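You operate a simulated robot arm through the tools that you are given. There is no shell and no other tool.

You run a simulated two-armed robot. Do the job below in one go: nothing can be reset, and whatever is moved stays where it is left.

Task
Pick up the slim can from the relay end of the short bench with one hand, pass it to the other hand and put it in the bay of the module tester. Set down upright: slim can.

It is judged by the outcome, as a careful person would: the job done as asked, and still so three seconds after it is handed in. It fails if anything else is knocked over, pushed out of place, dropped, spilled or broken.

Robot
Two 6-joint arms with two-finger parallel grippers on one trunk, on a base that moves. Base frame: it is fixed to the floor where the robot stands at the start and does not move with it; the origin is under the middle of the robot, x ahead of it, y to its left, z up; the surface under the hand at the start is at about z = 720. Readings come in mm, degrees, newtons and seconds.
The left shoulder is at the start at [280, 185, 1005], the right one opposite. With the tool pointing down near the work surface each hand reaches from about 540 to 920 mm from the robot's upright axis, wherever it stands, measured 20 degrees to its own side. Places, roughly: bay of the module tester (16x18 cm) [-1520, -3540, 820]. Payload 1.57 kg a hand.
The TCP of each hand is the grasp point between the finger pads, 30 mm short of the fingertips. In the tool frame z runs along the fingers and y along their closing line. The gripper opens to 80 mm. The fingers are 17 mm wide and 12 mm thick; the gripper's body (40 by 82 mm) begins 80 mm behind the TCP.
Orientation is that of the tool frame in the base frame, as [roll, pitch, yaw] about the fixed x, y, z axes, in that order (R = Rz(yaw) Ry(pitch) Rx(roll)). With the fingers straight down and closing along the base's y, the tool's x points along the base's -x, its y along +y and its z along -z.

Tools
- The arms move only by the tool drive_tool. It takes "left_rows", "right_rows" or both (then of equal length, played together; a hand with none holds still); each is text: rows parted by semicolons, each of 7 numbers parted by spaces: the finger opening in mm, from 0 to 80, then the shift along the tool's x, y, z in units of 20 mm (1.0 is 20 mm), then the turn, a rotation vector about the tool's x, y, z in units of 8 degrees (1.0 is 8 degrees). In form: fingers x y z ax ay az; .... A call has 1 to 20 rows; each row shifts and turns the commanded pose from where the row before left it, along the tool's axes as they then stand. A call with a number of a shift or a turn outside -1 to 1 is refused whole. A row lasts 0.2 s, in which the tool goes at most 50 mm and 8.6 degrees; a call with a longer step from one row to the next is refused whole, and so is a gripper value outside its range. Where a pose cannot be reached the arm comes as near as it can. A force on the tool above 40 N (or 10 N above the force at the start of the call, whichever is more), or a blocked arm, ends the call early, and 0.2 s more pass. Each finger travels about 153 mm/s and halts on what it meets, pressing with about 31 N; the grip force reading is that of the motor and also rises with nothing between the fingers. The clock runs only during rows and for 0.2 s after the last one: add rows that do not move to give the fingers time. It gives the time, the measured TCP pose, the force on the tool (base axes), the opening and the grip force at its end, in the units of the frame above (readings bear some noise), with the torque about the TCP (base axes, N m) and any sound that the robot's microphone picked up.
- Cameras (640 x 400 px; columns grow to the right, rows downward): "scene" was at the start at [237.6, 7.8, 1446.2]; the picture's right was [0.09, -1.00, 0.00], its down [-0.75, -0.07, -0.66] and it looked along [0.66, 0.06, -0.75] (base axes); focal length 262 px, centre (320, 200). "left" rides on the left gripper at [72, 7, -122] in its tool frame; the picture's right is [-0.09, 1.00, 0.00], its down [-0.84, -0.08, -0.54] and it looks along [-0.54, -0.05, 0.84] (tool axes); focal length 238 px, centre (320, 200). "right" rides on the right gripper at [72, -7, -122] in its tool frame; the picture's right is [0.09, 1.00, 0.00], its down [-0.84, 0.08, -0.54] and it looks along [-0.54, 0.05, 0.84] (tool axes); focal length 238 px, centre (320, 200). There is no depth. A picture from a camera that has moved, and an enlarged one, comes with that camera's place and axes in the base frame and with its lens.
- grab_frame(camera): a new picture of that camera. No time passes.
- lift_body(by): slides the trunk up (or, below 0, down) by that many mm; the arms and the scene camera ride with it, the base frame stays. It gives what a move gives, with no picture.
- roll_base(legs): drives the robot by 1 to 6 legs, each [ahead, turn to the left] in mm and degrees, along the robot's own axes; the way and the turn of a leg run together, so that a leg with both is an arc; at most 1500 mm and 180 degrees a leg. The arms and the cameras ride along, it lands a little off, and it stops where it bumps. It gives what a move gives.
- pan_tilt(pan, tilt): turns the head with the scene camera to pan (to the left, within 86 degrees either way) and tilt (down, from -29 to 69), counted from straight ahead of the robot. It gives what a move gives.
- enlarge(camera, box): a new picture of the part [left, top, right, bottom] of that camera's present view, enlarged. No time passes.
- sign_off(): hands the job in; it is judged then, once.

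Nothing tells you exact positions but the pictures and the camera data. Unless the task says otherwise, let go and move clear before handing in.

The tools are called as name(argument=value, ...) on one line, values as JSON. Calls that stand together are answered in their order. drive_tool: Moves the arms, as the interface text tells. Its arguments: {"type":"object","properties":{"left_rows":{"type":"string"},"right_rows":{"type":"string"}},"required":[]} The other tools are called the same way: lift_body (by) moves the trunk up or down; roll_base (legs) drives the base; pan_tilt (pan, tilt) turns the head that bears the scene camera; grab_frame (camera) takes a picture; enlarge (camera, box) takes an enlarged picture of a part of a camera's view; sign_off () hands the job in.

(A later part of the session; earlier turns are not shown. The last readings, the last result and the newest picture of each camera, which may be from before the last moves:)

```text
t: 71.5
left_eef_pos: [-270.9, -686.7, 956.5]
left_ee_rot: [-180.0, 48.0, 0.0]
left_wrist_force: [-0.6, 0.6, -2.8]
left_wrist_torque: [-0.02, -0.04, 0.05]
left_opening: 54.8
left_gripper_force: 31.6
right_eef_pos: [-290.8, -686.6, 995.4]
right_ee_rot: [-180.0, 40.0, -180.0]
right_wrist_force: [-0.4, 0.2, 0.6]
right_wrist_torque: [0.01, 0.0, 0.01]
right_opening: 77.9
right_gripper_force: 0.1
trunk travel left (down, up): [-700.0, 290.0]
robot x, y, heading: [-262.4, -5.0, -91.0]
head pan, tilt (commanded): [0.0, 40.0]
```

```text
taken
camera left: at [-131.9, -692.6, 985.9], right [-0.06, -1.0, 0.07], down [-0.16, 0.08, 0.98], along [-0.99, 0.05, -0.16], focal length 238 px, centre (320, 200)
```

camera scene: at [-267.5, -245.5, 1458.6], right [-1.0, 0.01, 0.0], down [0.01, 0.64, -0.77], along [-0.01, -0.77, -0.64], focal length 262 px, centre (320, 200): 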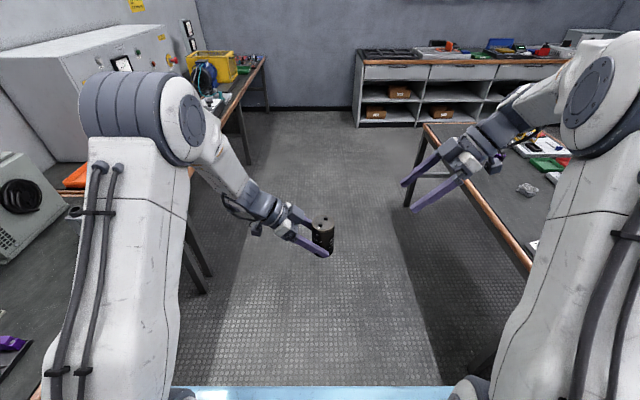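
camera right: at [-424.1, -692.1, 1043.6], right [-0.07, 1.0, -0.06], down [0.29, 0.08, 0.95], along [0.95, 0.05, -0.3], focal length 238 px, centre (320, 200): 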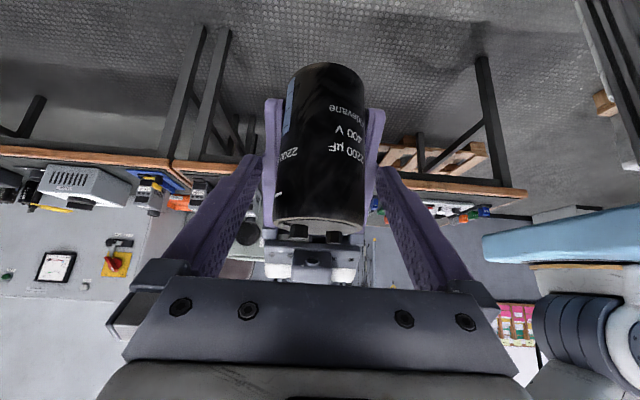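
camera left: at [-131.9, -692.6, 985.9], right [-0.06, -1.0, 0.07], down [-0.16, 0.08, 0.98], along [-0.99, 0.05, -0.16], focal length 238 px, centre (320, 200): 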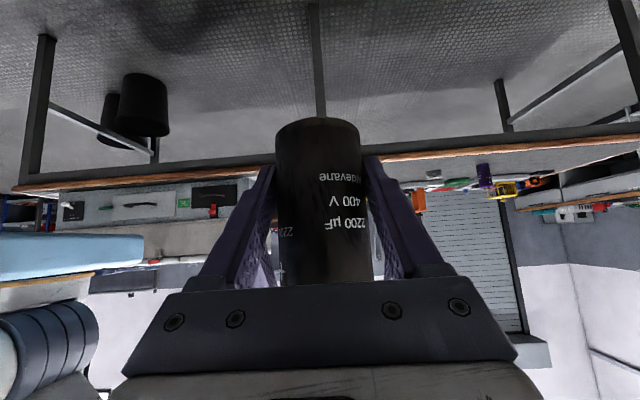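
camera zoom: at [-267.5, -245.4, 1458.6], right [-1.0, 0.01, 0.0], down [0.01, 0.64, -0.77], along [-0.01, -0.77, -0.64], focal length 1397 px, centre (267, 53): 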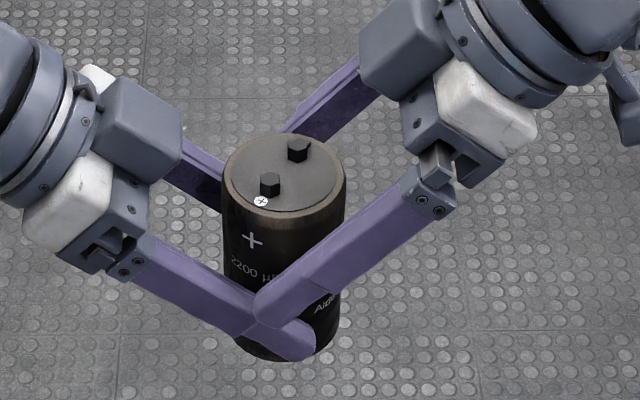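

The right fingers straddle the can above the left fingers. I'll raise the right hand 5 mm for a safer gap to the left fingers, then close it gently.

drive_tool(right_rows="78 -0.161 -0.05 -0.19 0 0 0; 78 0 0 0 0 0 0")

drive_tool(right_rows="66 0 0 0 0 0 0; 60 0 0 0 0 0 0; 57 0 0 0 0 0 0; 54 0 0 0 0 0 0; 54 0 0 0 0 0 0")

enlarge(camera="scene", box=[270, 190, 390, 265])

grab_frame(camera="right")

```text
t: 72.1
left_eef_pos: [-269.8, -687.0, 956.1]
left_ee_rot: [180.0, 48.0, 0.0]
left_wrist_force: [0.3, -1.3, -3.5]
left_wrist_torque: [-0.01, -0.07, 0.0]
left_opening: 54.9
left_gripper_force: 30.5
right_eef_pos: [-290.2, -686.9, 1001.0]
right_ee_rot: [-179.9, 39.9, 179.9]
right_wrist_force: [0.0, -0.5, -0.8]
right_wrist_torque: [0.0, 0.0, 0.02]
right_opening: 77.7
right_gripper_force: 0.0
trunk travel left (down, up): [-700.0, 290.0]
robot x, y, heading: [-262.4, -6.5, -90.9]
head pan, tilt (commanded): [0.0, 40.0]
```

```text
t: 73.3
left_eef_pos: [-270.6, -686.5, 956.9]
left_ee_rot: [180.0, 48.1, 0.0]
left_wrist_force: [0.1, -3.5, -2.5]
left_wrist_torque: [0.14, -0.01, 0.01]
left_opening: 54.7
left_gripper_force: 30.8
right_eef_pos: [-289.4, -686.7, 1001.2]
right_ee_rot: [-180.0, 40.0, -180.0]
right_wrist_force: [-0.5, 3.4, -1.0]
right_wrist_torque: [-0.02, -0.03, 0.05]
right_opening: 56.5
right_gripper_force: 1.3
trunk travel left (down, up): [-700.0, 290.0]
robot x, y, heading: [-262.9, -3.0, -90.7]
head pan, tilt (commanded): [0.0, 40.0]
```

```text
5.33 times, centred on (330, 228) of scene
camera zoom: at [-267.5, -245.4, 1458.6], right [-1.0, 0.01, 0.0], down [0.01, 0.64, -0.77], along [-0.01, -0.77, -0.64], focal length 1397 px, centre (267, 53)
```

zoom: 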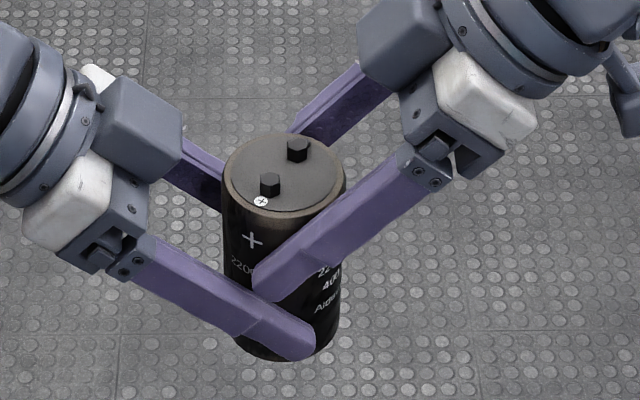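

```text
taken
camera right: at [-423.5, -692.3, 1048.5], right [-0.07, 1.0, -0.06], down [0.29, 0.08, 0.95], along [0.95, 0.05, -0.3], focal length 238 px, centre (320, 200)
```

right: 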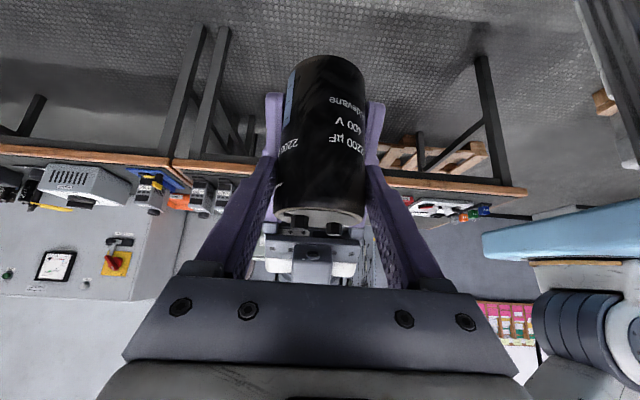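

One finger touched first (a ~3 N nudge); I'll shift the right hand 1 mm to centre and close it fully while the left still holds.

drive_tool(right_rows="54 0 0.05 0 0 0 0; 50 0 0 0 0 0 0; 40 0 0 0 0 0 0; 20 0 0 0 0 0 0; 20 0 0 0 0 0 0; 20 0 0 0 0 0 0")

enlarge(camera="scene", box=[270, 190, 390, 265])

```text
t: 74.7
left_eef_pos: [-271.2, -686.6, 956.3]
left_ee_rot: [-180.0, 48.1, 0.0]
left_wrist_force: [0.0, -5.7, -1.7]
left_wrist_torque: [0.52, 0.04, 0.22]
left_opening: 54.8
left_gripper_force: 30.7
right_eef_pos: [-289.7, -686.9, 1003.3]
right_ee_rot: [179.9, 40.0, 179.9]
right_wrist_force: [0.4, 5.9, 0.2]
right_wrist_torque: [-0.31, -0.03, -0.12]
right_opening: 55.1
right_gripper_force: 31.3
trunk travel left (down, up): [-700.0, 290.0]
robot x, y, heading: [-259.2, -4.2, -90.6]
head pan, tilt (commanded): [0.0, 40.0]
```

```text
5.33 times, centred on (330, 228) of scene
camera zoom: at [-267.5, -245.4, 1458.6], right [-1.0, 0.01, 0.0], down [0.01, 0.64, -0.77], along [-0.01, -0.77, -0.64], focal length 1397 px, centre (267, 53)
```

zoom: 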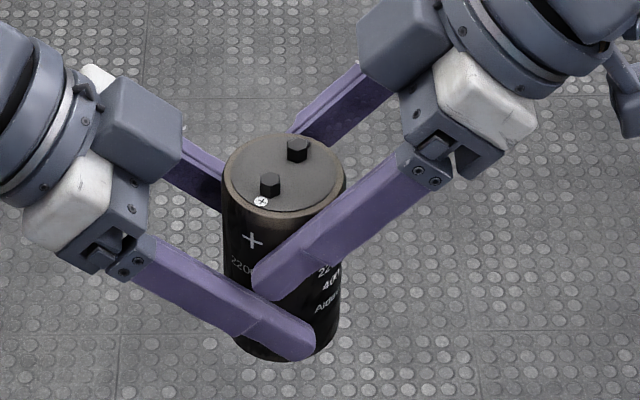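

Both hands hold the can firmly. Relieving the small sideways strain before the left lets go.

drive_tool(right_rows="20 0 0.1 0 0 0 0; 20 0 0 0 0 0 0")

```text
t: 75.3
left_eef_pos: [-271.9, -684.5, 956.1]
left_ee_rot: [179.9, 48.0, -0.2]
left_wrist_force: [-0.8, 6.9, 1.7]
left_wrist_torque: [-0.93, -0.05, 0.12]
left_opening: 54.8
left_gripper_force: 30.8
right_eef_pos: [-290.4, -684.4, 1002.7]
right_ee_rot: [-179.9, 40.0, 179.9]
right_wrist_force: [0.3, -6.4, -2.5]
right_wrist_torque: [0.7, 0.06, -0.25]
right_opening: 55.2
right_gripper_force: 31.5
trunk travel left (down, up): [-700.0, 290.0]
robot x, y, heading: [-264.2, -3.2, -90.8]
head pan, tilt (commanded): [0.0, 40.0]
```

Slightly over-corrected; going back by 1 mm.

drive_tool(right_rows="20 0 -0.05 0 0 0 0; 20 0 0 0 0 0 0")

```text
t: 75.9
left_eef_pos: [-271.6, -685.2, 957.9]
left_ee_rot: [-179.9, 48.0, 0.0]
left_wrist_force: [-0.9, 7.5, 8.0]
left_wrist_torque: [-0.59, 0.0, 0.0]
left_opening: 55.1
left_gripper_force: 30.8
right_eef_pos: [-289.9, -684.2, 1002.4]
right_ee_rot: [-180.0, 39.9, -179.9]
right_wrist_force: [0.8, -7.0, -8.4]
right_wrist_torque: [0.28, 0.16, -0.15]
right_opening: 55.2
right_gripper_force: 31.0
trunk travel left (down, up): [-700.0, 290.0]
robot x, y, heading: [-259.6, -2.0, -90.9]
head pan, tilt (commanded): [0.0, 40.0]
```

Both grips are solid, so I'll open the left hand now and let the right take the can.

drive_tool(left_rows="58 0 0 0 0 0 0; 64 0 0 0 0 0 0; 80 0 0 0 0 0 0; 80 0 0 0 0 0 0", right_rows="20 0 0 0 0 0 0; 20 0 0 0 0 0 0; 20 0 0 0 0 0 0; 20 0 0 0 0 0 0")

enlarge(camera="scene", box=[270, 190, 390, 265])

grab_frame(camera="right")

grab_frame(camera="left")

```text
t: 76.9
left_eef_pos: [-272.2, -685.6, 957.3]
left_ee_rot: [-180.0, 48.0, 0.0]
left_wrist_force: [0.1, 0.0, 0.7]
left_wrist_torque: [-0.01, 0.0, -0.02]
left_opening: 80.0
left_gripper_force: 0.0
right_eef_pos: [-289.2, -685.8, 1003.2]
right_ee_rot: [-180.0, 40.0, 180.0]
right_wrist_force: [-0.3, -1.2, 1.0]
right_wrist_torque: [0.03, 0.02, 0.04]
right_opening: 55.2
right_gripper_force: 31.0
trunk travel left (down, up): [-700.0, 290.0]
robot x, y, heading: [-263.5, -2.4, -91.3]
head pan, tilt (commanded): [0.0, 40.0]
```

```text
5.33 times, centred on (330, 228) of scene
camera zoom: at [-267.5, -245.4, 1458.6], right [-1.0, 0.01, 0.0], down [0.01, 0.64, -0.77], along [-0.01, -0.77, -0.64], focal length 1397 px, centre (267, 53)
```

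zoom: 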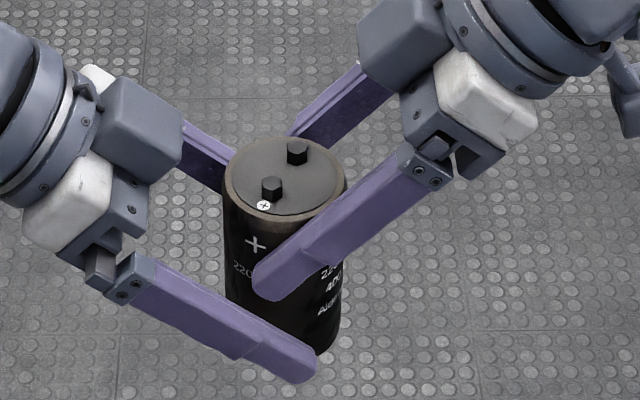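

```text
taken
camera right: at [-423.6, -691.0, 1049.4], right [-0.07, 1.0, -0.06], down [0.29, 0.08, 0.95], along [0.95, 0.05, -0.3], focal length 238 px, centre (320, 200)
```

right: 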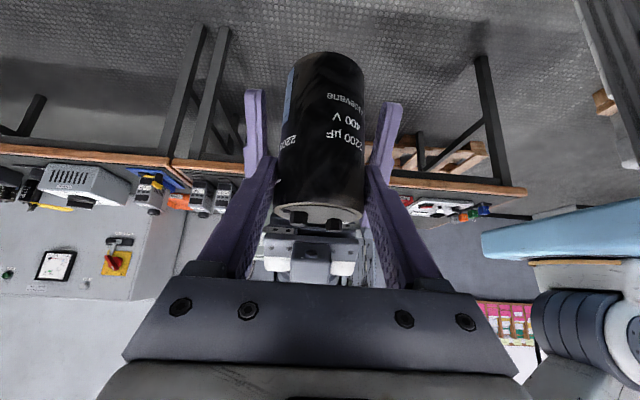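

```text
taken
camera left: at [-131.9, -692.6, 986.0], right [-0.06, -1.0, 0.07], down [-0.16, 0.08, 0.98], along [-0.99, 0.05, -0.16], focal length 238 px, centre (320, 200)
```

left: 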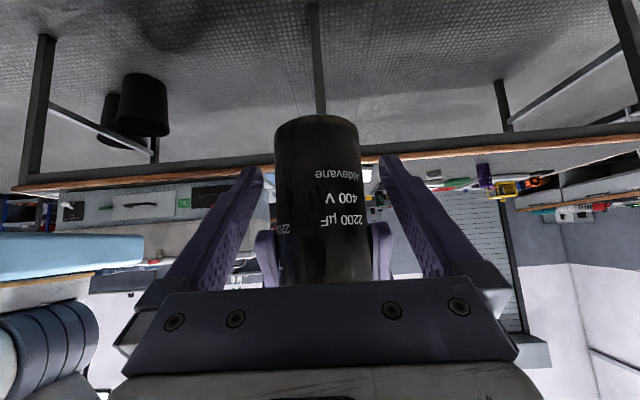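

The right hand now holds the can alone. Letting things settle and re-reading the forces before withdrawing the left.

drive_tool(left_rows="80 0 0 0 0 0 0; 80 0 0 0 0 0 0", right_rows="20 0 0 0 0 0 0; 20 0 0 0 0 0 0")

enlarge(camera="left", box=[220, 90, 420, 300])

```text
t: 77.5
left_eef_pos: [-270.7, -686.3, 955.6]
left_ee_rot: [179.9, 48.1, 0.0]
left_wrist_force: [-0.4, -0.4, 0.0]
left_wrist_torque: [-0.02, -0.02, 0.02]
left_opening: 79.7
left_gripper_force: 0.2
right_eef_pos: [-289.8, -685.7, 1001.9]
right_ee_rot: [180.0, 40.0, -180.0]
right_wrist_force: [-0.8, -0.8, -0.1]
right_wrist_torque: [0.02, 0.02, 0.02]
right_opening: 55.1
right_gripper_force: 30.7
trunk travel left (down, up): [-700.0, 290.0]
robot x, y, heading: [-264.2, -0.9, -91.0]
head pan, tilt (commanded): [0.0, 40.0]
```

```text
1.90 times, centred on (320, 195) of left
camera zoom: at [-131.9, -692.6, 986.0], right [-0.06, -1.0, 0.07], down [-0.16, 0.08, 0.98], along [-0.99, 0.05, -0.16], focal length 454 px, centre (320, 210)
```

zoom: 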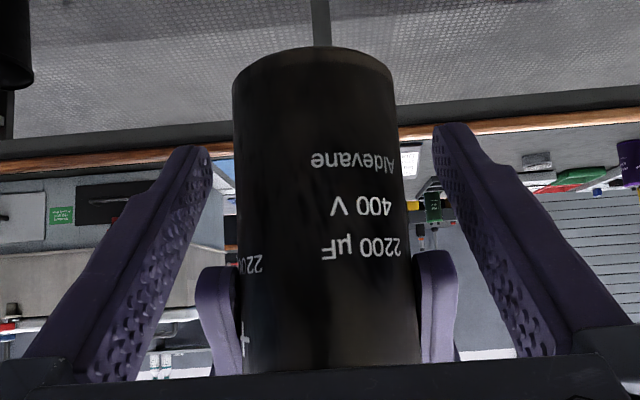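

drive_tool(left_rows="80 0 0 0 0 0 0; 80 0 0 0 0 0 0; 80 0 0 0 0 0 0; 80 0 0 0 0 0 0", right_rows="20 0 0 0 0 0 0; 20 0 0 0 0 0 0; 20 0 0 0 0 0 0; 20 0 0 0 0 0 0")

enlarge(camera="right", box=[220, 40, 420, 290])

enlarge(camera="scene", box=[280, 200, 360, 262])

```text
t: 78.5
left_eef_pos: [-271.0, -686.1, 956.7]
left_ee_rot: [180.0, 48.0, 0.0]
left_wrist_force: [-0.2, 0.0, -1.4]
left_wrist_torque: [0.02, -0.01, 0.01]
left_opening: 80.2
left_gripper_force: 0.0
right_eef_pos: [-290.1, -685.1, 1002.8]
right_ee_rot: [180.0, 40.1, 179.9]
right_wrist_force: [-0.4, -0.6, -0.6]
right_wrist_torque: [0.01, 0.0, 0.0]
right_opening: 55.1
right_gripper_force: 30.7
trunk travel left (down, up): [-700.0, 290.0]
robot x, y, heading: [-261.4, -0.5, -90.7]
head pan, tilt (commanded): [0.0, 40.0]
```

```text
1.60 times, centred on (320, 165) of right
camera zoom: at [-423.6, -691.0, 1049.4], right [-0.07, 1.0, -0.06], down [0.29, 0.08, 0.95], along [0.95, 0.05, -0.3], focal length 381 px, centre (320, 256)
```

zoom: 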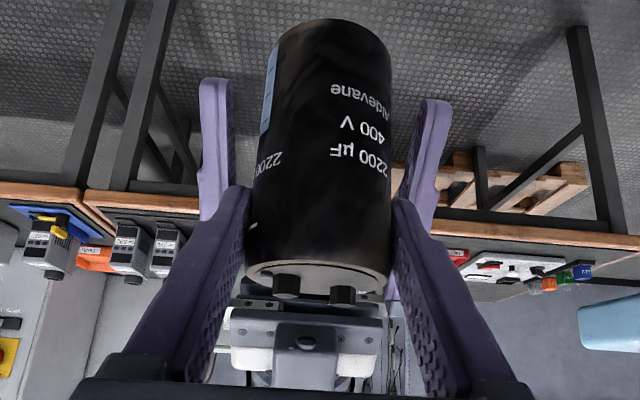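

```text
6.45 times, centred on (320, 231) of scene
camera zoom: at [-267.5, -245.4, 1458.6], right [-1.0, 0.01, 0.0], down [0.01, 0.64, -0.77], along [-0.01, -0.77, -0.64], focal length 1690 px, centre (320, 0)
```

zoom: 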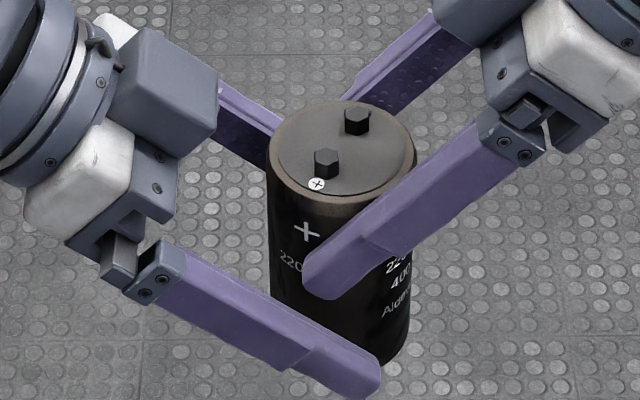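

No strain on either arm and the can is upright in the right hand; the left fingers are clear all round. Withdrawing the left hand back along its own axis.

drive_tool(left_rows="80 0 0 -0.5 0 0 0; 80 0 0 -0.8 0 0 0; 80 0 0 -1 0 0 0; 80 0 0 -1 0 0 0; 80 0 0 -1 0 0 0; 80 0 0 -1 0 0 0; 80 0 0 0 0 0 0")

enlarge(camera="scene", box=[220, 140, 420, 265])

grab_frame(camera="left")

```text
t: 80.1
left_eef_pos: [-193.0, -686.7, 1028.6]
left_ee_rot: [180.0, 48.0, 0.0]
left_wrist_force: [0.4, 0.3, -0.1]
left_wrist_torque: [-0.01, -0.01, -0.01]
left_opening: 80.1
left_gripper_force: 0.0
right_eef_pos: [-290.9, -684.0, 1002.4]
right_ee_rot: [-180.0, 40.0, 179.9]
right_wrist_force: [-0.3, -0.2, 0.4]
right_wrist_torque: [-0.05, 0.02, 0.02]
right_opening: 54.9
right_gripper_force: 30.8
trunk travel left (down, up): [-700.0, 290.0]
robot x, y, heading: [-262.2, -1.1, -91.0]
head pan, tilt (commanded): [0.0, 40.0]
```

```text
3.20 times, centred on (320, 202) of scene
camera zoom: at [-267.4, -245.4, 1458.7], right [-1.0, 0.01, 0.0], down [0.01, 0.64, -0.77], along [-0.01, -0.77, -0.64], focal length 838 px, centre (320, 192)
```

zoom: 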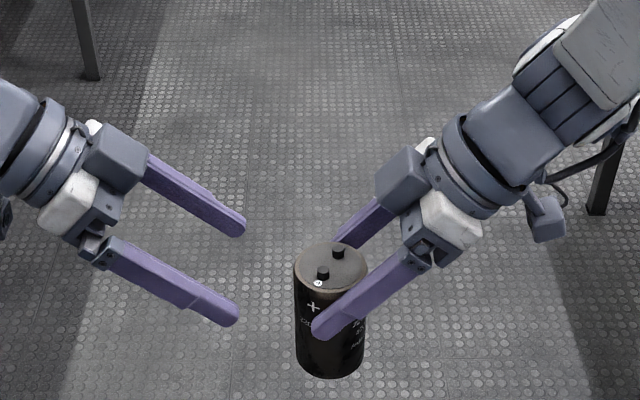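

```text
taken
camera left: at [-52.8, -693.7, 1058.3], right [-0.06, -1.0, 0.07], down [-0.16, 0.08, 0.98], along [-0.99, 0.05, -0.16], focal length 238 px, centre (320, 200)
```

left: 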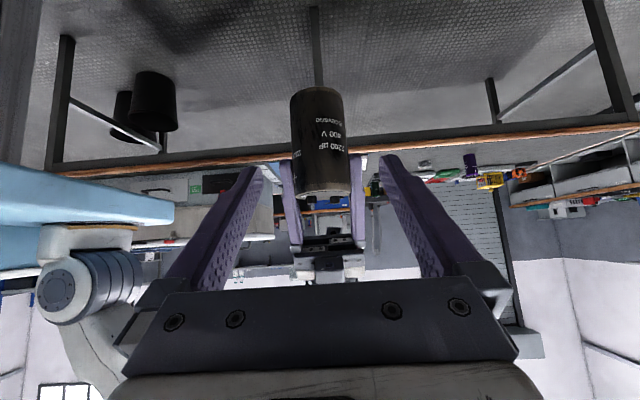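

The right hand has the can; the left is clear. Now moving the left hand away and folding it back to its plain tool-down posture.

drive_tool(left_rows="80 0.67 0 -0.743 0 0 0; 80 0.67 0 -0.743 0 0 0; 80 0.67 0 -0.743 0 0 0; 80 0.67 0 -0.743 0 0 0; 80 0.67 0 -0.743 0 0 0; 80 0 0 0 0 1 0; 80 0 0 0 0 1 0; 80 0 0 0 0 1 0; 80 0 0 0 0 1 0; 80 0 0 0 0 1 0; 80 0 0 0 0 1 0; 80 0 0 0 0 0 0")

drive_tool(left_rows="80 0 0 0 0 0 -1; 80 0 0 0 0 0 -1; 80 0 0 0 0 0 -1; 80 0 0 0 0 0 -1; 80 0 0 0 0 0 -1; 80 0 0 0 0 0 -1; 80 0 0 0 0 0 -1; 80 0 0 0 0 0 -1; 80 0 0 0 0 0 -1; 80 0 0 0 0 0 -1; 80 0 0 0 0 0 -1; 80 0 0 0 0 0 0")

grab_frame(camera="scene")

```text
t: 82.7
left_eef_pos: [-91.8, -685.1, 1027.5]
left_ee_rot: [180.0, -0.1, 0.0]
left_wrist_force: [-1.0, -0.3, 0.0]
left_wrist_torque: [0.04, 0.01, -0.01]
left_opening: 80.1
left_gripper_force: 0.1
right_eef_pos: [-290.7, -684.7, 1002.4]
right_ee_rot: [180.0, 40.0, 179.9]
right_wrist_force: [0.3, -0.1, -0.5]
right_wrist_torque: [-0.02, 0.0, -0.03]
right_opening: 55.0
right_gripper_force: 31.0
trunk travel left (down, up): [-700.0, 290.0]
robot x, y, heading: [-261.6, 2.4, -91.0]
head pan, tilt (commanded): [0.0, 40.0]
```

```text
t: 85.3
left_eef_pos: [-91.4, -685.1, 1028.1]
left_ee_rot: [-179.9, 0.0, 87.9]
left_wrist_force: [0.1, 0.2, 0.4]
left_wrist_torque: [0.01, -0.03, -0.01]
left_opening: 79.9
left_gripper_force: 0.1
right_eef_pos: [-290.9, -685.2, 1002.3]
right_ee_rot: [179.9, 40.0, -179.9]
right_wrist_force: [-0.3, 0.1, -0.1]
right_wrist_torque: [0.02, 0.03, -0.01]
right_opening: 55.2
right_gripper_force: 30.6
trunk travel left (down, up): [-700.0, 290.0]
robot x, y, heading: [-264.2, 0.8, -90.9]
head pan, tilt (commanded): [0.0, 40.0]
```

```text
taken
camera scene: at [-267.5, -245.4, 1458.7], right [-1.0, 0.01, 0.0], down [0.01, 0.64, -0.77], along [-0.01, -0.77, -0.64], focal length 262 px, centre (320, 200)
```

scene: 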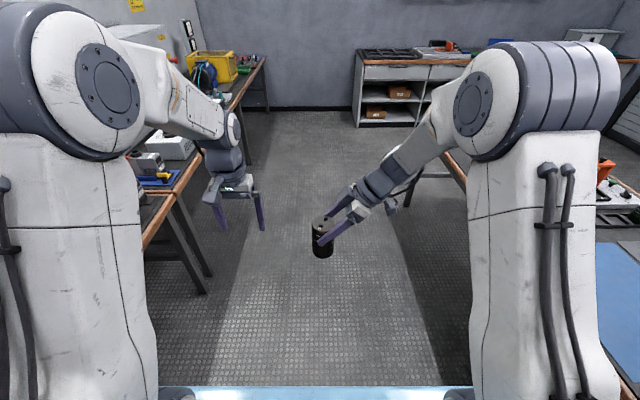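

Both arms are clear. I'll tuck the left hand higher and closer, straighten the heading, and look down the path before driving to the tester.

drive_tool(left_rows="80 0.84 0.51 -0.6 0 0 0; 80 0.84 0.51 -0.6 0 0 0; 80 0.84 0.51 -0.6 0 0 0; 80 0.84 0.51 -0.6 0 0 0; 80 0.84 0.51 -0.6 0 0 0; 80 0.84 0.51 -0.6 0 0 0; 80 0.84 0.51 -0.6 0 0 0; 80 0.84 0.51 -0.6 0 0 0; 80 0 0 0 0 0 0")

roll_base(legs=[[0, 0.9]])

pan_tilt(pan=0, tilt=25)

grab_frame(camera="scene")

```text
t: 87.3
left_eef_pos: [-6.0, -553.5, 1121.7]
left_ee_rot: [-179.9, 0.0, 88.0]
left_wrist_force: [-0.8, 0.0, -0.4]
left_wrist_torque: [-0.02, 0.04, -0.03]
left_opening: 79.9
left_gripper_force: 0.1
right_eef_pos: [-289.3, -685.9, 1003.5]
right_ee_rot: [180.0, 40.0, -179.9]
right_wrist_force: [0.4, 0.0, -0.3]
right_wrist_torque: [0.02, 0.05, 0.0]
right_opening: 54.9
right_gripper_force: 30.9
trunk travel left (down, up): [-700.0, 290.0]
robot x, y, heading: [-264.1, -1.2, -90.8]
head pan, tilt (commanded): [0.0, 40.0]
```

```text
t: 88.1
left_eef_pos: [2.6, -549.3, 1122.5]
left_ee_rot: [-180.0, -0.1, 88.9]
left_wrist_force: [0.0, -0.3, -0.3]
left_wrist_torque: [0.01, 0.02, 0.01]
left_opening: 79.9
left_gripper_force: 0.1
right_eef_pos: [-279.8, -685.9, 1002.3]
right_ee_rot: [-180.0, 39.9, -179.1]
right_wrist_force: [0.9, 0.4, -0.3]
right_wrist_torque: [0.01, 0.01, 0.0]
right_opening: 55.1
right_gripper_force: 31.2
trunk travel left (down, up): [-700.0, 290.0]
robot x, y, heading: [-264.6, -1.7, -90.1]
head pan, tilt (commanded): [0.0, 40.0]
```

```text
t: 88.8
left_eef_pos: [3.1, -549.1, 1122.0]
left_ee_rot: [-180.0, 0.0, 88.9]
left_wrist_force: [-0.6, 0.2, -0.9]
left_wrist_torque: [-0.02, 0.0, 0.0]
left_opening: 80.0
left_gripper_force: 0.1
right_eef_pos: [-279.1, -686.3, 1002.3]
right_ee_rot: [-180.0, 40.0, -179.1]
right_wrist_force: [0.7, -0.3, 0.2]
right_wrist_torque: [-0.04, 0.02, 0.01]
right_opening: 54.8
right_gripper_force: 31.3
trunk travel left (down, up): [-700.0, 290.0]
robot x, y, heading: [-262.9, -5.0, -90.2]
head pan, tilt (commanded): [0.0, 25.0]
```

```text
taken
camera scene: at [-263.6, -252.5, 1481.9], right [-1.0, 0.0, 0.0], down [0.0, 0.42, -0.91], along [0.0, -0.91, -0.42], focal length 262 px, centre (320, 200)
```

scene: 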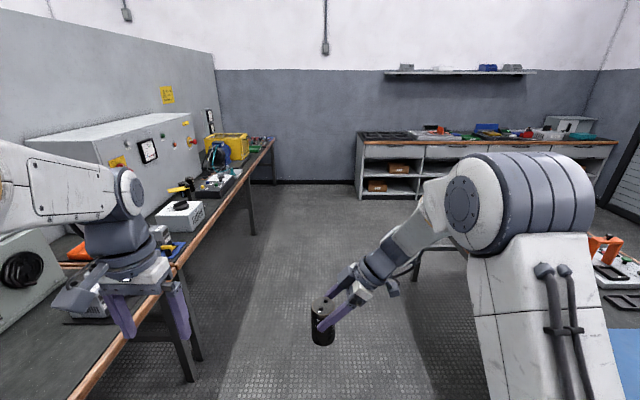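

The aisle is clear. Driving forward toward the far end in steps.

roll_base(legs=[[1300, 0]])

grab_frame(camera="scene")

```text
t: 95.4
left_eef_pos: [-12.4, -1856.2, 1121.3]
left_ee_rot: [-180.0, 0.0, 88.1]
left_wrist_force: [-0.5, -0.4, -0.3]
left_wrist_torque: [0.01, 0.02, -0.01]
left_opening: 80.0
left_gripper_force: 0.1
right_eef_pos: [-297.2, -1988.0, 1003.1]
right_ee_rot: [180.0, 40.0, -179.9]
right_wrist_force: [0.7, -0.9, 0.4]
right_wrist_torque: [-0.02, 0.07, 0.0]
right_opening: 54.9
right_gripper_force: 30.2
trunk travel left (down, up): [-700.0, 290.0]
robot x, y, heading: [-273.6, -1304.1, -90.7]
head pan, tilt (commanded): [0.0, 25.0]
```

```text
taken
camera scene: at [-275.1, -1555.5, 1482.0], right [-1.0, 0.01, 0.0], down [0.01, 0.42, -0.91], along [-0.01, -0.91, -0.42], focal length 262 px, centre (320, 200)
```

scene: 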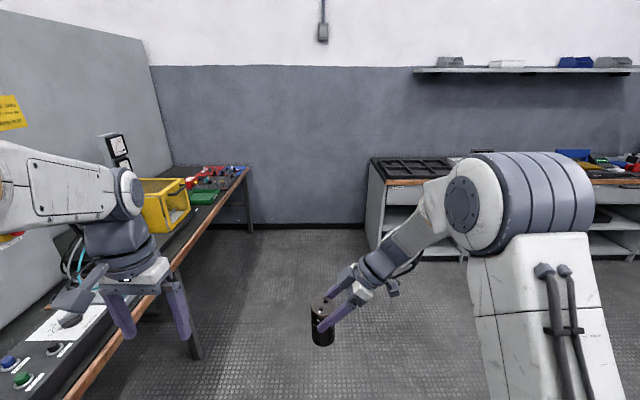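

Still clear; the cabinet's front edge is at about y = -3325. Driving on 1200 mm, then turning right in the open area.

roll_base(legs=[[1200, 0]])

pan_tilt(pan=-80, tilt=30)

grab_frame(camera="scene")

pan_tilt(pan=-30, tilt=30)

grab_frame(camera="scene")

```text
t: 101.4
left_eef_pos: [-53.1, -3054.3, 1122.1]
left_ee_rot: [-180.0, 0.0, 87.0]
left_wrist_force: [-0.5, -0.2, 0.2]
left_wrist_torque: [-0.03, -0.01, 0.05]
left_opening: 80.0
left_gripper_force: 0.0
right_eef_pos: [-338.7, -3179.0, 1002.4]
right_ee_rot: [180.0, 40.0, 178.8]
right_wrist_force: [-0.5, -0.1, -0.5]
right_wrist_torque: [0.04, -0.01, -0.02]
right_opening: 54.6
right_gripper_force: 31.1
trunk travel left (down, up): [-700.0, 290.0]
robot x, y, heading: [-295.4, -2497.6, -91.9]
head pan, tilt (commanded): [0.0, 25.0]
```

```text
t: 103.0
left_eef_pos: [-52.5, -3054.7, 1121.9]
left_ee_rot: [180.0, 0.1, 87.0]
left_wrist_force: [-0.2, 0.3, -0.1]
left_wrist_torque: [0.02, -0.01, 0.03]
left_opening: 80.0
left_gripper_force: 0.2
right_eef_pos: [-337.9, -3181.1, 1002.8]
right_ee_rot: [180.0, 39.9, 178.8]
right_wrist_force: [0.1, 0.9, 0.7]
right_wrist_torque: [-0.02, 0.01, -0.01]
right_opening: 54.8
right_gripper_force: 30.9
trunk travel left (down, up): [-700.0, 290.0]
robot x, y, heading: [-302.0, -2497.4, -92.0]
head pan, tilt (commanded): [-80.0, 30.0]
```

```text
taken
camera scene: at [-394.5, -2669.3, 1474.0], right [-0.14, 0.99, 0.0], down [0.49, 0.07, -0.87], along [-0.86, -0.12, -0.5], focal length 262 px, centre (320, 200)
```

scene: 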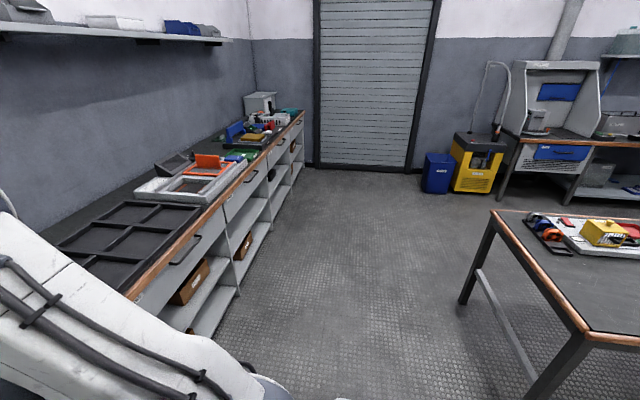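

```text
t: 104.1
left_eef_pos: [-51.9, -3053.5, 1121.6]
left_ee_rot: [180.0, 0.0, 87.0]
left_wrist_force: [-0.1, -0.2, -0.3]
left_wrist_torque: [0.01, -0.03, 0.01]
left_opening: 80.2
left_gripper_force: 0.1
right_eef_pos: [-338.5, -3180.2, 1002.2]
right_ee_rot: [-180.0, 40.0, 178.9]
right_wrist_force: [0.4, 0.1, -0.5]
right_wrist_torque: [0.01, -0.01, -0.03]
right_opening: 54.5
right_gripper_force: 30.9
trunk travel left (down, up): [-700.0, 290.0]
robot x, y, heading: [-303.0, -2497.3, -91.9]
head pan, tilt (commanded): [-30.0, 30.0]
```

```text
taken
camera scene: at [-352.8, -2733.3, 1474.0], right [-0.85, 0.53, 0.0], down [0.26, 0.42, -0.87], along [-0.46, -0.73, -0.5], focal length 262 px, centre (320, 200)
```

scene: 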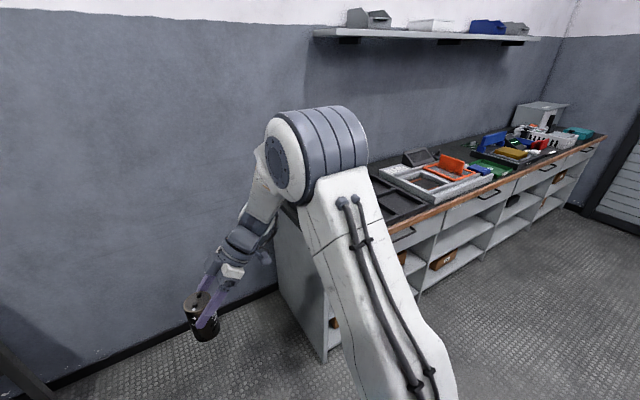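

From here I see the module tester on the cabinet: a pale framed plate with an empty recess and an orange frame beside it. Zooming in.

enlarge(camera="scene", box=[360, 135, 510, 225])

pan_tilt(pan=-60, tilt=30)

grab_frame(camera="scene")

```text
4.27 times, centred on (435, 180) of scene
camera zoom: at [-352.8, -2733.3, 1474.0], right [-0.85, 0.53, 0.0], down [0.26, 0.42, -0.87], along [-0.46, -0.73, -0.5], focal length 1117 px, centre (-171, 285)
```

zoom: 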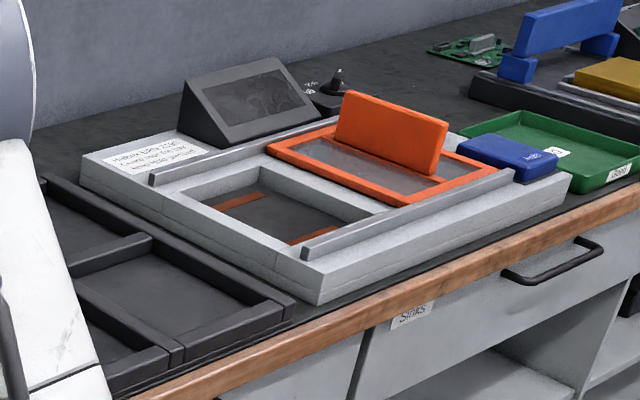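

```text
t: 105.1
left_eef_pos: [-51.2, -3054.6, 1122.1]
left_ee_rot: [180.0, 0.0, 86.9]
left_wrist_force: [0.4, -0.3, -1.1]
left_wrist_torque: [0.01, 0.01, -0.01]
left_opening: 79.9
left_gripper_force: 0.0
right_eef_pos: [-338.5, -3180.8, 1002.9]
right_ee_rot: [-180.0, 40.0, 178.9]
right_wrist_force: [0.0, -0.1, 0.1]
right_wrist_torque: [-0.01, 0.02, -0.01]
right_opening: 54.9
right_gripper_force: 30.9
trunk travel left (down, up): [-700.0, 290.0]
robot x, y, heading: [-301.4, -2496.2, -92.0]
head pan, tilt (commanded): [-60.0, 30.0]
```

```text
taken
camera scene: at [-384.7, -2699.2, 1474.0], right [-0.47, 0.88, 0.0], down [0.44, 0.24, -0.87], along [-0.76, -0.41, -0.5], focal length 262 px, centre (320, 200)
```

scene: 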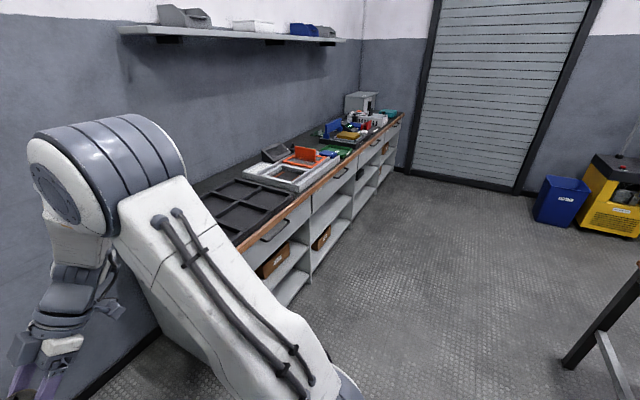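

The bay is the open recess between two rails, with its orange sliding cover pushed aside to the right — open from above. I'll raise the trunk for clearance, turn right, and drive along the cabinet to stand in front of it.

lift_body(by=80)

roll_base(legs=[[0, -44], [0, -44]])

pan_tilt(pan=0, tilt=30)

grab_frame(camera="scene")

```text
t: 106.3
left_eef_pos: [-52.3, -3054.0, 1201.9]
left_ee_rot: [-180.0, 0.0, 87.0]
left_wrist_force: [-0.7, -0.3, -0.3]
left_wrist_torque: [-0.01, -0.04, -0.01]
left_opening: 80.0
left_gripper_force: 0.1
right_eef_pos: [-338.6, -3180.8, 1080.8]
right_ee_rot: [-180.0, 40.1, 178.9]
right_wrist_force: [-0.1, 0.1, -4.0]
right_wrist_torque: [0.01, 0.02, -0.01]
right_opening: 54.7
right_gripper_force: 31.1
trunk travel left (down, up): [-780.0, 210.0]
robot x, y, heading: [-297.5, -2498.3, -91.9]
head pan, tilt (commanded): [-60.0, 30.0]
```

```text
t: 110.7
left_eef_pos: [-850.8, -2758.4, 1201.2]
left_ee_rot: [180.0, 0.0, -1.6]
left_wrist_force: [0.1, 0.8, 1.0]
left_wrist_torque: [-0.02, 0.01, 0.01]
left_opening: 79.9
left_gripper_force: 0.1
right_eef_pos: [-984.5, -2475.7, 1082.6]
right_ee_rot: [-180.0, 40.0, 90.4]
right_wrist_force: [0.3, 0.1, -3.4]
right_wrist_torque: [0.0, -0.02, 0.0]
right_opening: 54.8
right_gripper_force: 31.4
trunk travel left (down, up): [-780.0, 210.0]
robot x, y, heading: [-298.2, -2497.0, 179.3]
head pan, tilt (commanded): [-60.0, 30.0]
```

```text
t: 112.0
left_eef_pos: [-849.0, -2758.7, 1201.5]
left_ee_rot: [-180.0, -0.1, -1.6]
left_wrist_force: [0.2, 0.0, 0.5]
left_wrist_torque: [-0.01, 0.01, -0.04]
left_opening: 80.0
left_gripper_force: 0.0
right_eef_pos: [-983.6, -2475.5, 1082.8]
right_ee_rot: [-180.0, 40.0, 90.3]
right_wrist_force: [0.1, 0.1, -3.3]
right_wrist_torque: [0.07, -0.05, 0.02]
right_opening: 54.7
right_gripper_force: 31.2
trunk travel left (down, up): [-780.0, 210.0]
robot x, y, heading: [-298.3, -2497.2, 179.7]
head pan, tilt (commanded): [0.0, 30.0]
```

```text
taken
camera scene: at [-550.3, -2494.2, 1554.0], right [0.01, 1.0, 0.0], down [0.5, 0.0, -0.87], along [-0.87, 0.01, -0.5], focal length 262 px, centre (320, 200)
```

scene: 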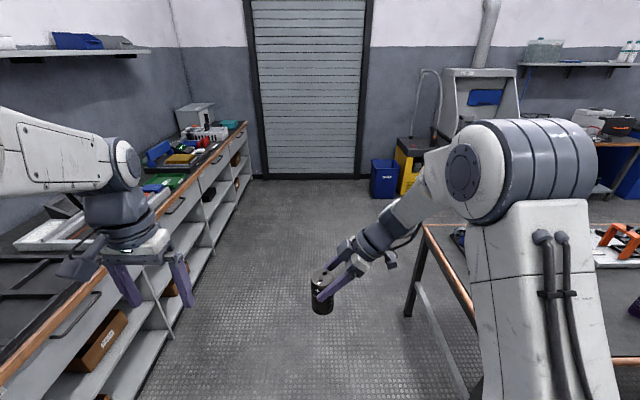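

The load reads 3.4 N in the right hand as it should. Driving along the cabinet 1215 mm to come level with the tester.

roll_base(legs=[[1215, 0.5]])

pan_tilt(pan=80, tilt=40)

grab_frame(camera="scene")

```text
t: 118.2
left_eef_pos: [-2061.0, -2748.7, 1201.8]
left_ee_rot: [-179.9, 0.0, -1.4]
left_wrist_force: [-0.1, 0.2, 0.8]
left_wrist_torque: [0.0, -0.02, 0.0]
left_opening: 79.9
left_gripper_force: 0.1
right_eef_pos: [-2196.1, -2465.5, 1082.7]
right_ee_rot: [-179.9, 40.0, 90.5]
right_wrist_force: [0.3, 0.5, -4.0]
right_wrist_torque: [0.02, -0.03, 0.01]
right_opening: 54.8
right_gripper_force: 31.2
trunk travel left (down, up): [-780.0, 210.0]
robot x, y, heading: [-1508.1, -2488.1, 179.4]
head pan, tilt (commanded): [0.0, 30.0]
```

```text
t: 119.7
left_eef_pos: [-2060.9, -2749.1, 1202.3]
left_ee_rot: [-180.0, -0.1, -1.3]
left_wrist_force: [0.2, -0.2, 0.2]
left_wrist_torque: [-0.04, 0.03, -0.06]
left_opening: 80.1
left_gripper_force: 0.1
right_eef_pos: [-2195.3, -2465.1, 1081.9]
right_ee_rot: [180.0, 40.0, 90.4]
right_wrist_force: [-0.8, 0.6, -3.1]
right_wrist_torque: [0.03, -0.01, -0.01]
right_opening: 54.9
right_gripper_force: 31.1
trunk travel left (down, up): [-780.0, 210.0]
robot x, y, heading: [-1508.3, -2487.4, 179.5]
head pan, tilt (commanded): [80.0, 40.0]
```

```text
taken
camera scene: at [-1687.1, -2568.4, 1538.7], right [-0.98, 0.18, 0.0], down [0.12, 0.63, -0.77], along [-0.14, -0.75, -0.64], focal length 262 px, centre (320, 200)
```

scene: 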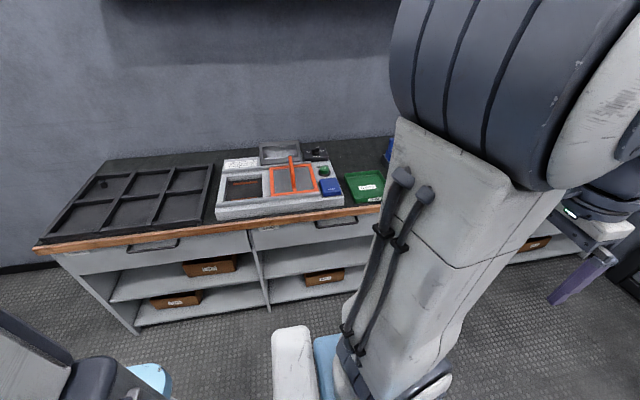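

The tester is in plain view; zooming to measure the bay.

enlarge(camera="scene", box=[205, 130, 355, 225])

```text
4.21 times, centred on (280, 178) of scene
camera zoom: at [-1687.1, -2568.4, 1538.7], right [-0.98, 0.18, 0.0], down [0.12, 0.63, -0.77], along [-0.14, -0.75, -0.64], focal length 1103 px, centre (488, 295)
```

zoom: 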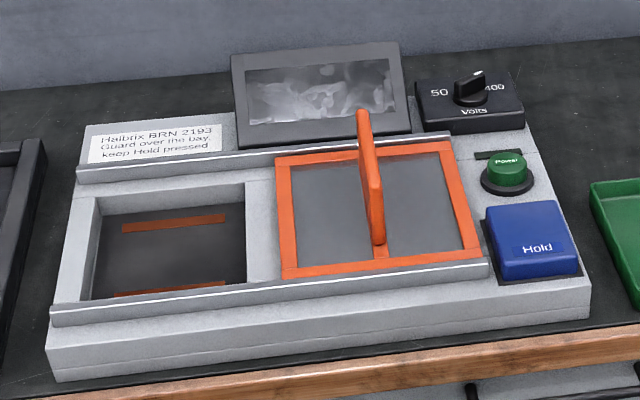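

The bay is a shallow recess centred near (-1521, -3540) with its floor around z = 820; the cover's handle stands about 220 mm to the right. Turning left to face it squarely.

roll_base(legs=[[0, 45], [0, 45.4]])

pan_tilt(pan=0, tilt=40)

grab_frame(camera="scene")

```text
t: 124.3
left_eef_pos: [-1236.1, -3031.3, 1201.9]
left_ee_rot: [180.0, 0.0, 89.9]
left_wrist_force: [-1.2, -0.8, -0.1]
left_wrist_torque: [0.01, 0.02, 0.0]
left_opening: 80.0
left_gripper_force: 0.1
right_eef_pos: [-1516.2, -3172.0, 1081.1]
right_ee_rot: [180.0, 40.0, -178.2]
right_wrist_force: [-0.8, -0.8, -3.1]
right_wrist_torque: [-0.02, 0.01, -0.03]
right_opening: 55.0
right_gripper_force: 30.7
trunk travel left (down, up): [-780.0, 210.0]
robot x, y, heading: [-1510.7, -2485.8, -89.3]
head pan, tilt (commanded): [80.0, 40.0]
```

```text
t: 125.8
left_eef_pos: [-1236.4, -3029.8, 1201.6]
left_ee_rot: [-180.0, 0.0, 89.8]
left_wrist_force: [0.4, -0.2, 0.1]
left_wrist_torque: [-0.02, 0.0, 0.0]
left_opening: 80.2
left_gripper_force: 0.0
right_eef_pos: [-1516.8, -3172.1, 1081.4]
right_ee_rot: [-179.9, 40.1, -178.2]
right_wrist_force: [-0.3, -0.5, -2.7]
right_wrist_torque: [0.0, 0.04, 0.01]
right_opening: 54.9
right_gripper_force: 30.6
trunk travel left (down, up): [-780.0, 210.0]
robot x, y, heading: [-1508.3, -2485.2, -89.1]
head pan, tilt (commanded): [0.0, 40.0]
```

```text
taken
camera scene: at [-1507.2, -2731.4, 1538.7], right [-1.0, -0.02, 0.0], down [-0.01, 0.64, -0.77], along [0.01, -0.77, -0.64], focal length 262 px, centre (320, 200)
```

scene: 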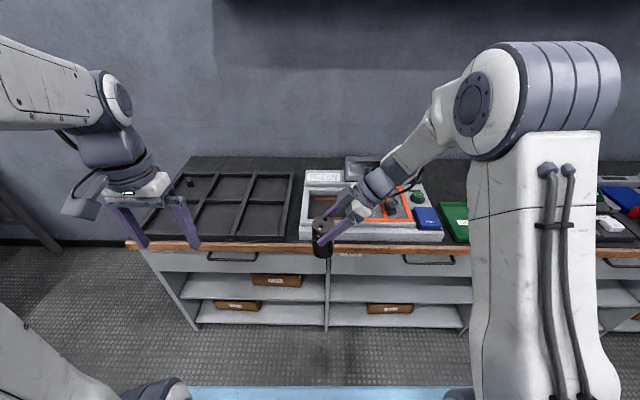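

We're facing the tester. I'll swing the right hand about the vertical so it points forward-left, keeping the can upright, so its wrist stays well away from the cover handle.

drive_tool(right_rows="20 0 0 0 0.643 0 0.766; 20 0 0 0 0.643 0 0.766; 20 0 0 0 0.643 0 0.766; 20 0 0 0 0.643 0 0.766; 20 0 0 0 0.643 0 0.766; 20 0 0 0 0 0 0")

drive_tool(right_rows="20 0 0 0 0.643 0 0.766; 20 0 0 0 0.643 0 0.766; 20 0 0 0 0.643 0 0.766; 20 0 0 0 0.643 0 0.766; 20 0 0 0 0 0 0")

grab_frame(camera="scene")

grab_frame(camera="right")

```text
t: 127.2
left_eef_pos: [-1236.3, -3031.0, 1201.6]
left_ee_rot: [179.9, 0.0, 89.8]
left_wrist_force: [-1.1, 1.0, 0.2]
left_wrist_torque: [-0.01, 0.0, 0.01]
left_opening: 80.0
left_gripper_force: 0.1
right_eef_pos: [-1515.4, -3170.8, 1083.2]
right_ee_rot: [179.9, 39.9, 141.7]
right_wrist_force: [-0.1, 0.2, -3.2]
right_wrist_torque: [0.03, 0.01, -0.01]
right_opening: 54.6
right_gripper_force: 31.1
trunk travel left (down, up): [-780.0, 210.0]
robot x, y, heading: [-1510.5, -2488.8, -89.2]
head pan, tilt (commanded): [0.0, 40.0]
```

```text
t: 128.4
left_eef_pos: [-1237.2, -3031.2, 1201.0]
left_ee_rot: [-180.0, 0.0, 89.9]
left_wrist_force: [-0.3, 0.6, 0.9]
left_wrist_torque: [0.02, -0.03, -0.01]
left_opening: 80.1
left_gripper_force: 0.0
right_eef_pos: [-1534.0, -3176.0, 1078.3]
right_ee_rot: [179.6, 39.9, 113.7]
right_wrist_force: [-0.7, 0.2, -2.8]
right_wrist_torque: [0.04, 0.0, -0.01]
right_opening: 54.8
right_gripper_force: 30.8
right hand out of reach, approached as far as the arm can: row 4
trunk travel left (down, up): [-780.0, 210.0]
robot x, y, heading: [-1508.5, -2491.0, -89.3]
head pan, tilt (commanded): [0.0, 40.0]
```

```text
taken
camera scene: at [-1507.3, -2731.4, 1538.6], right [-1.0, -0.02, 0.0], down [-0.01, 0.64, -0.77], along [0.01, -0.77, -0.64], focal length 262 px, centre (320, 200)
```

scene: 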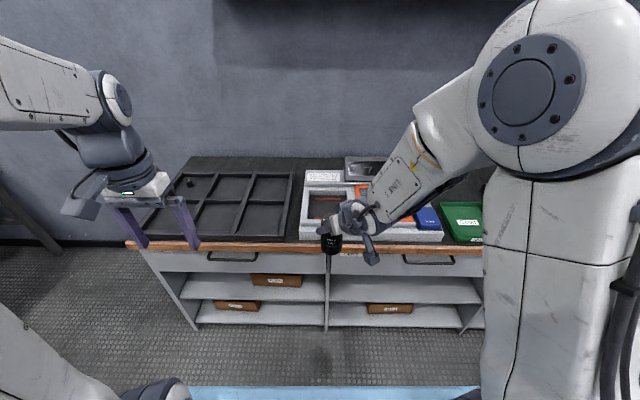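

```text
taken
camera right: at [-1594.8, -3057.2, 1126.3], right [0.88, 0.47, -0.05], down [0.19, -0.24, 0.95], along [0.44, -0.85, -0.3], focal length 238 px, centre (320, 200)
```

right: 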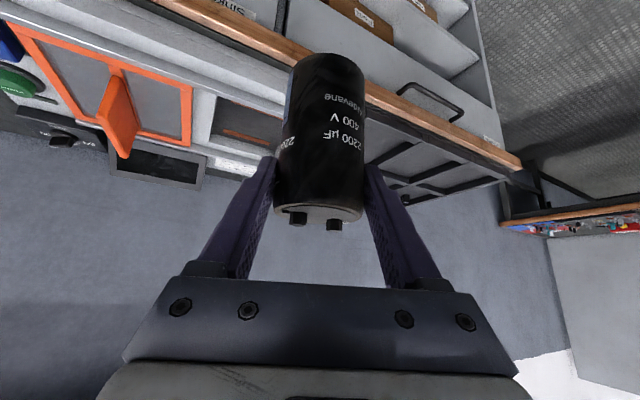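

The arm is a little too folded at that angle; extending the hand 80 mm forward gives it room.

drive_tool(right_rows="20 -0.36 -0.171 0.302 0 0 0; 20 -0.72 -0.3425 0.604 0 0 0; 20 -0.72 -0.3425 0.604 0 0 0; 20 -0.72 -0.3425 0.604 0 0 0; 20 -0.36 -0.171 0.302 0 0 0; 20 0 0 0 0 0 0; 20 0 0 0 0 0 0")

grab_frame(camera="scene")

grab_frame(camera="right")

```text
t: 130.0
left_eef_pos: [-1237.4, -3030.6, 1201.7]
left_ee_rot: [-180.0, 0.0, 89.8]
left_wrist_force: [0.3, 0.5, -0.6]
left_wrist_torque: [-0.02, -0.02, -0.01]
left_opening: 79.7
left_gripper_force: 0.1
right_eef_pos: [-1528.3, -3257.0, 1078.7]
right_ee_rot: [179.5, 39.8, 113.8]
right_wrist_force: [0.6, 0.8, -3.5]
right_wrist_torque: [0.0, 0.02, 0.03]
right_opening: 54.7
right_gripper_force: 30.9
trunk travel left (down, up): [-780.0, 210.0]
robot x, y, heading: [-1511.5, -2487.9, -89.2]
head pan, tilt (commanded): [0.0, 40.0]
```

```text
taken
camera scene: at [-1507.3, -2731.4, 1538.7], right [-1.0, -0.02, 0.0], down [-0.01, 0.64, -0.77], along [0.01, -0.77, -0.64], focal length 262 px, centre (320, 200)
```

scene: 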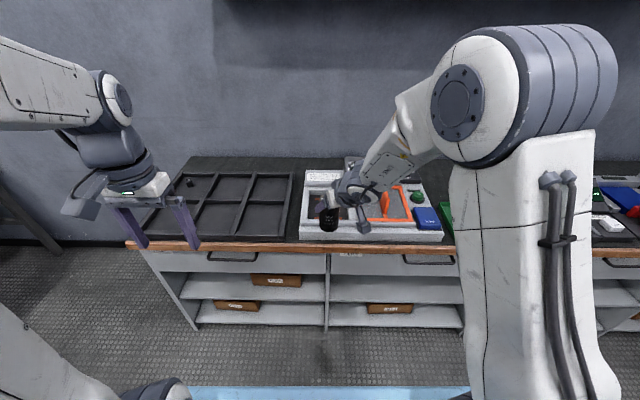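

```text
taken
camera right: at [-1589.0, -3137.4, 1126.3], right [0.88, 0.47, -0.05], down [0.19, -0.24, 0.95], along [0.44, -0.85, -0.3], focal length 238 px, centre (320, 200)
```

right: 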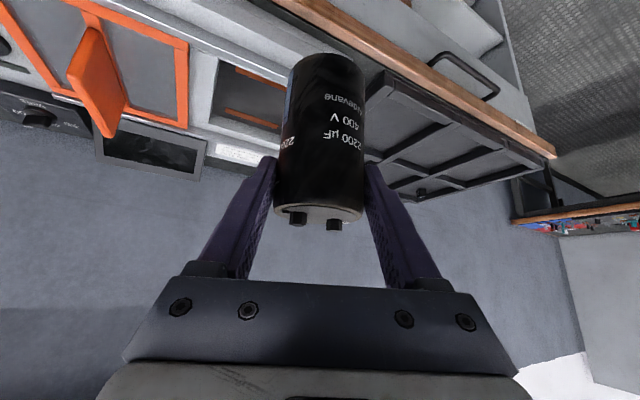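

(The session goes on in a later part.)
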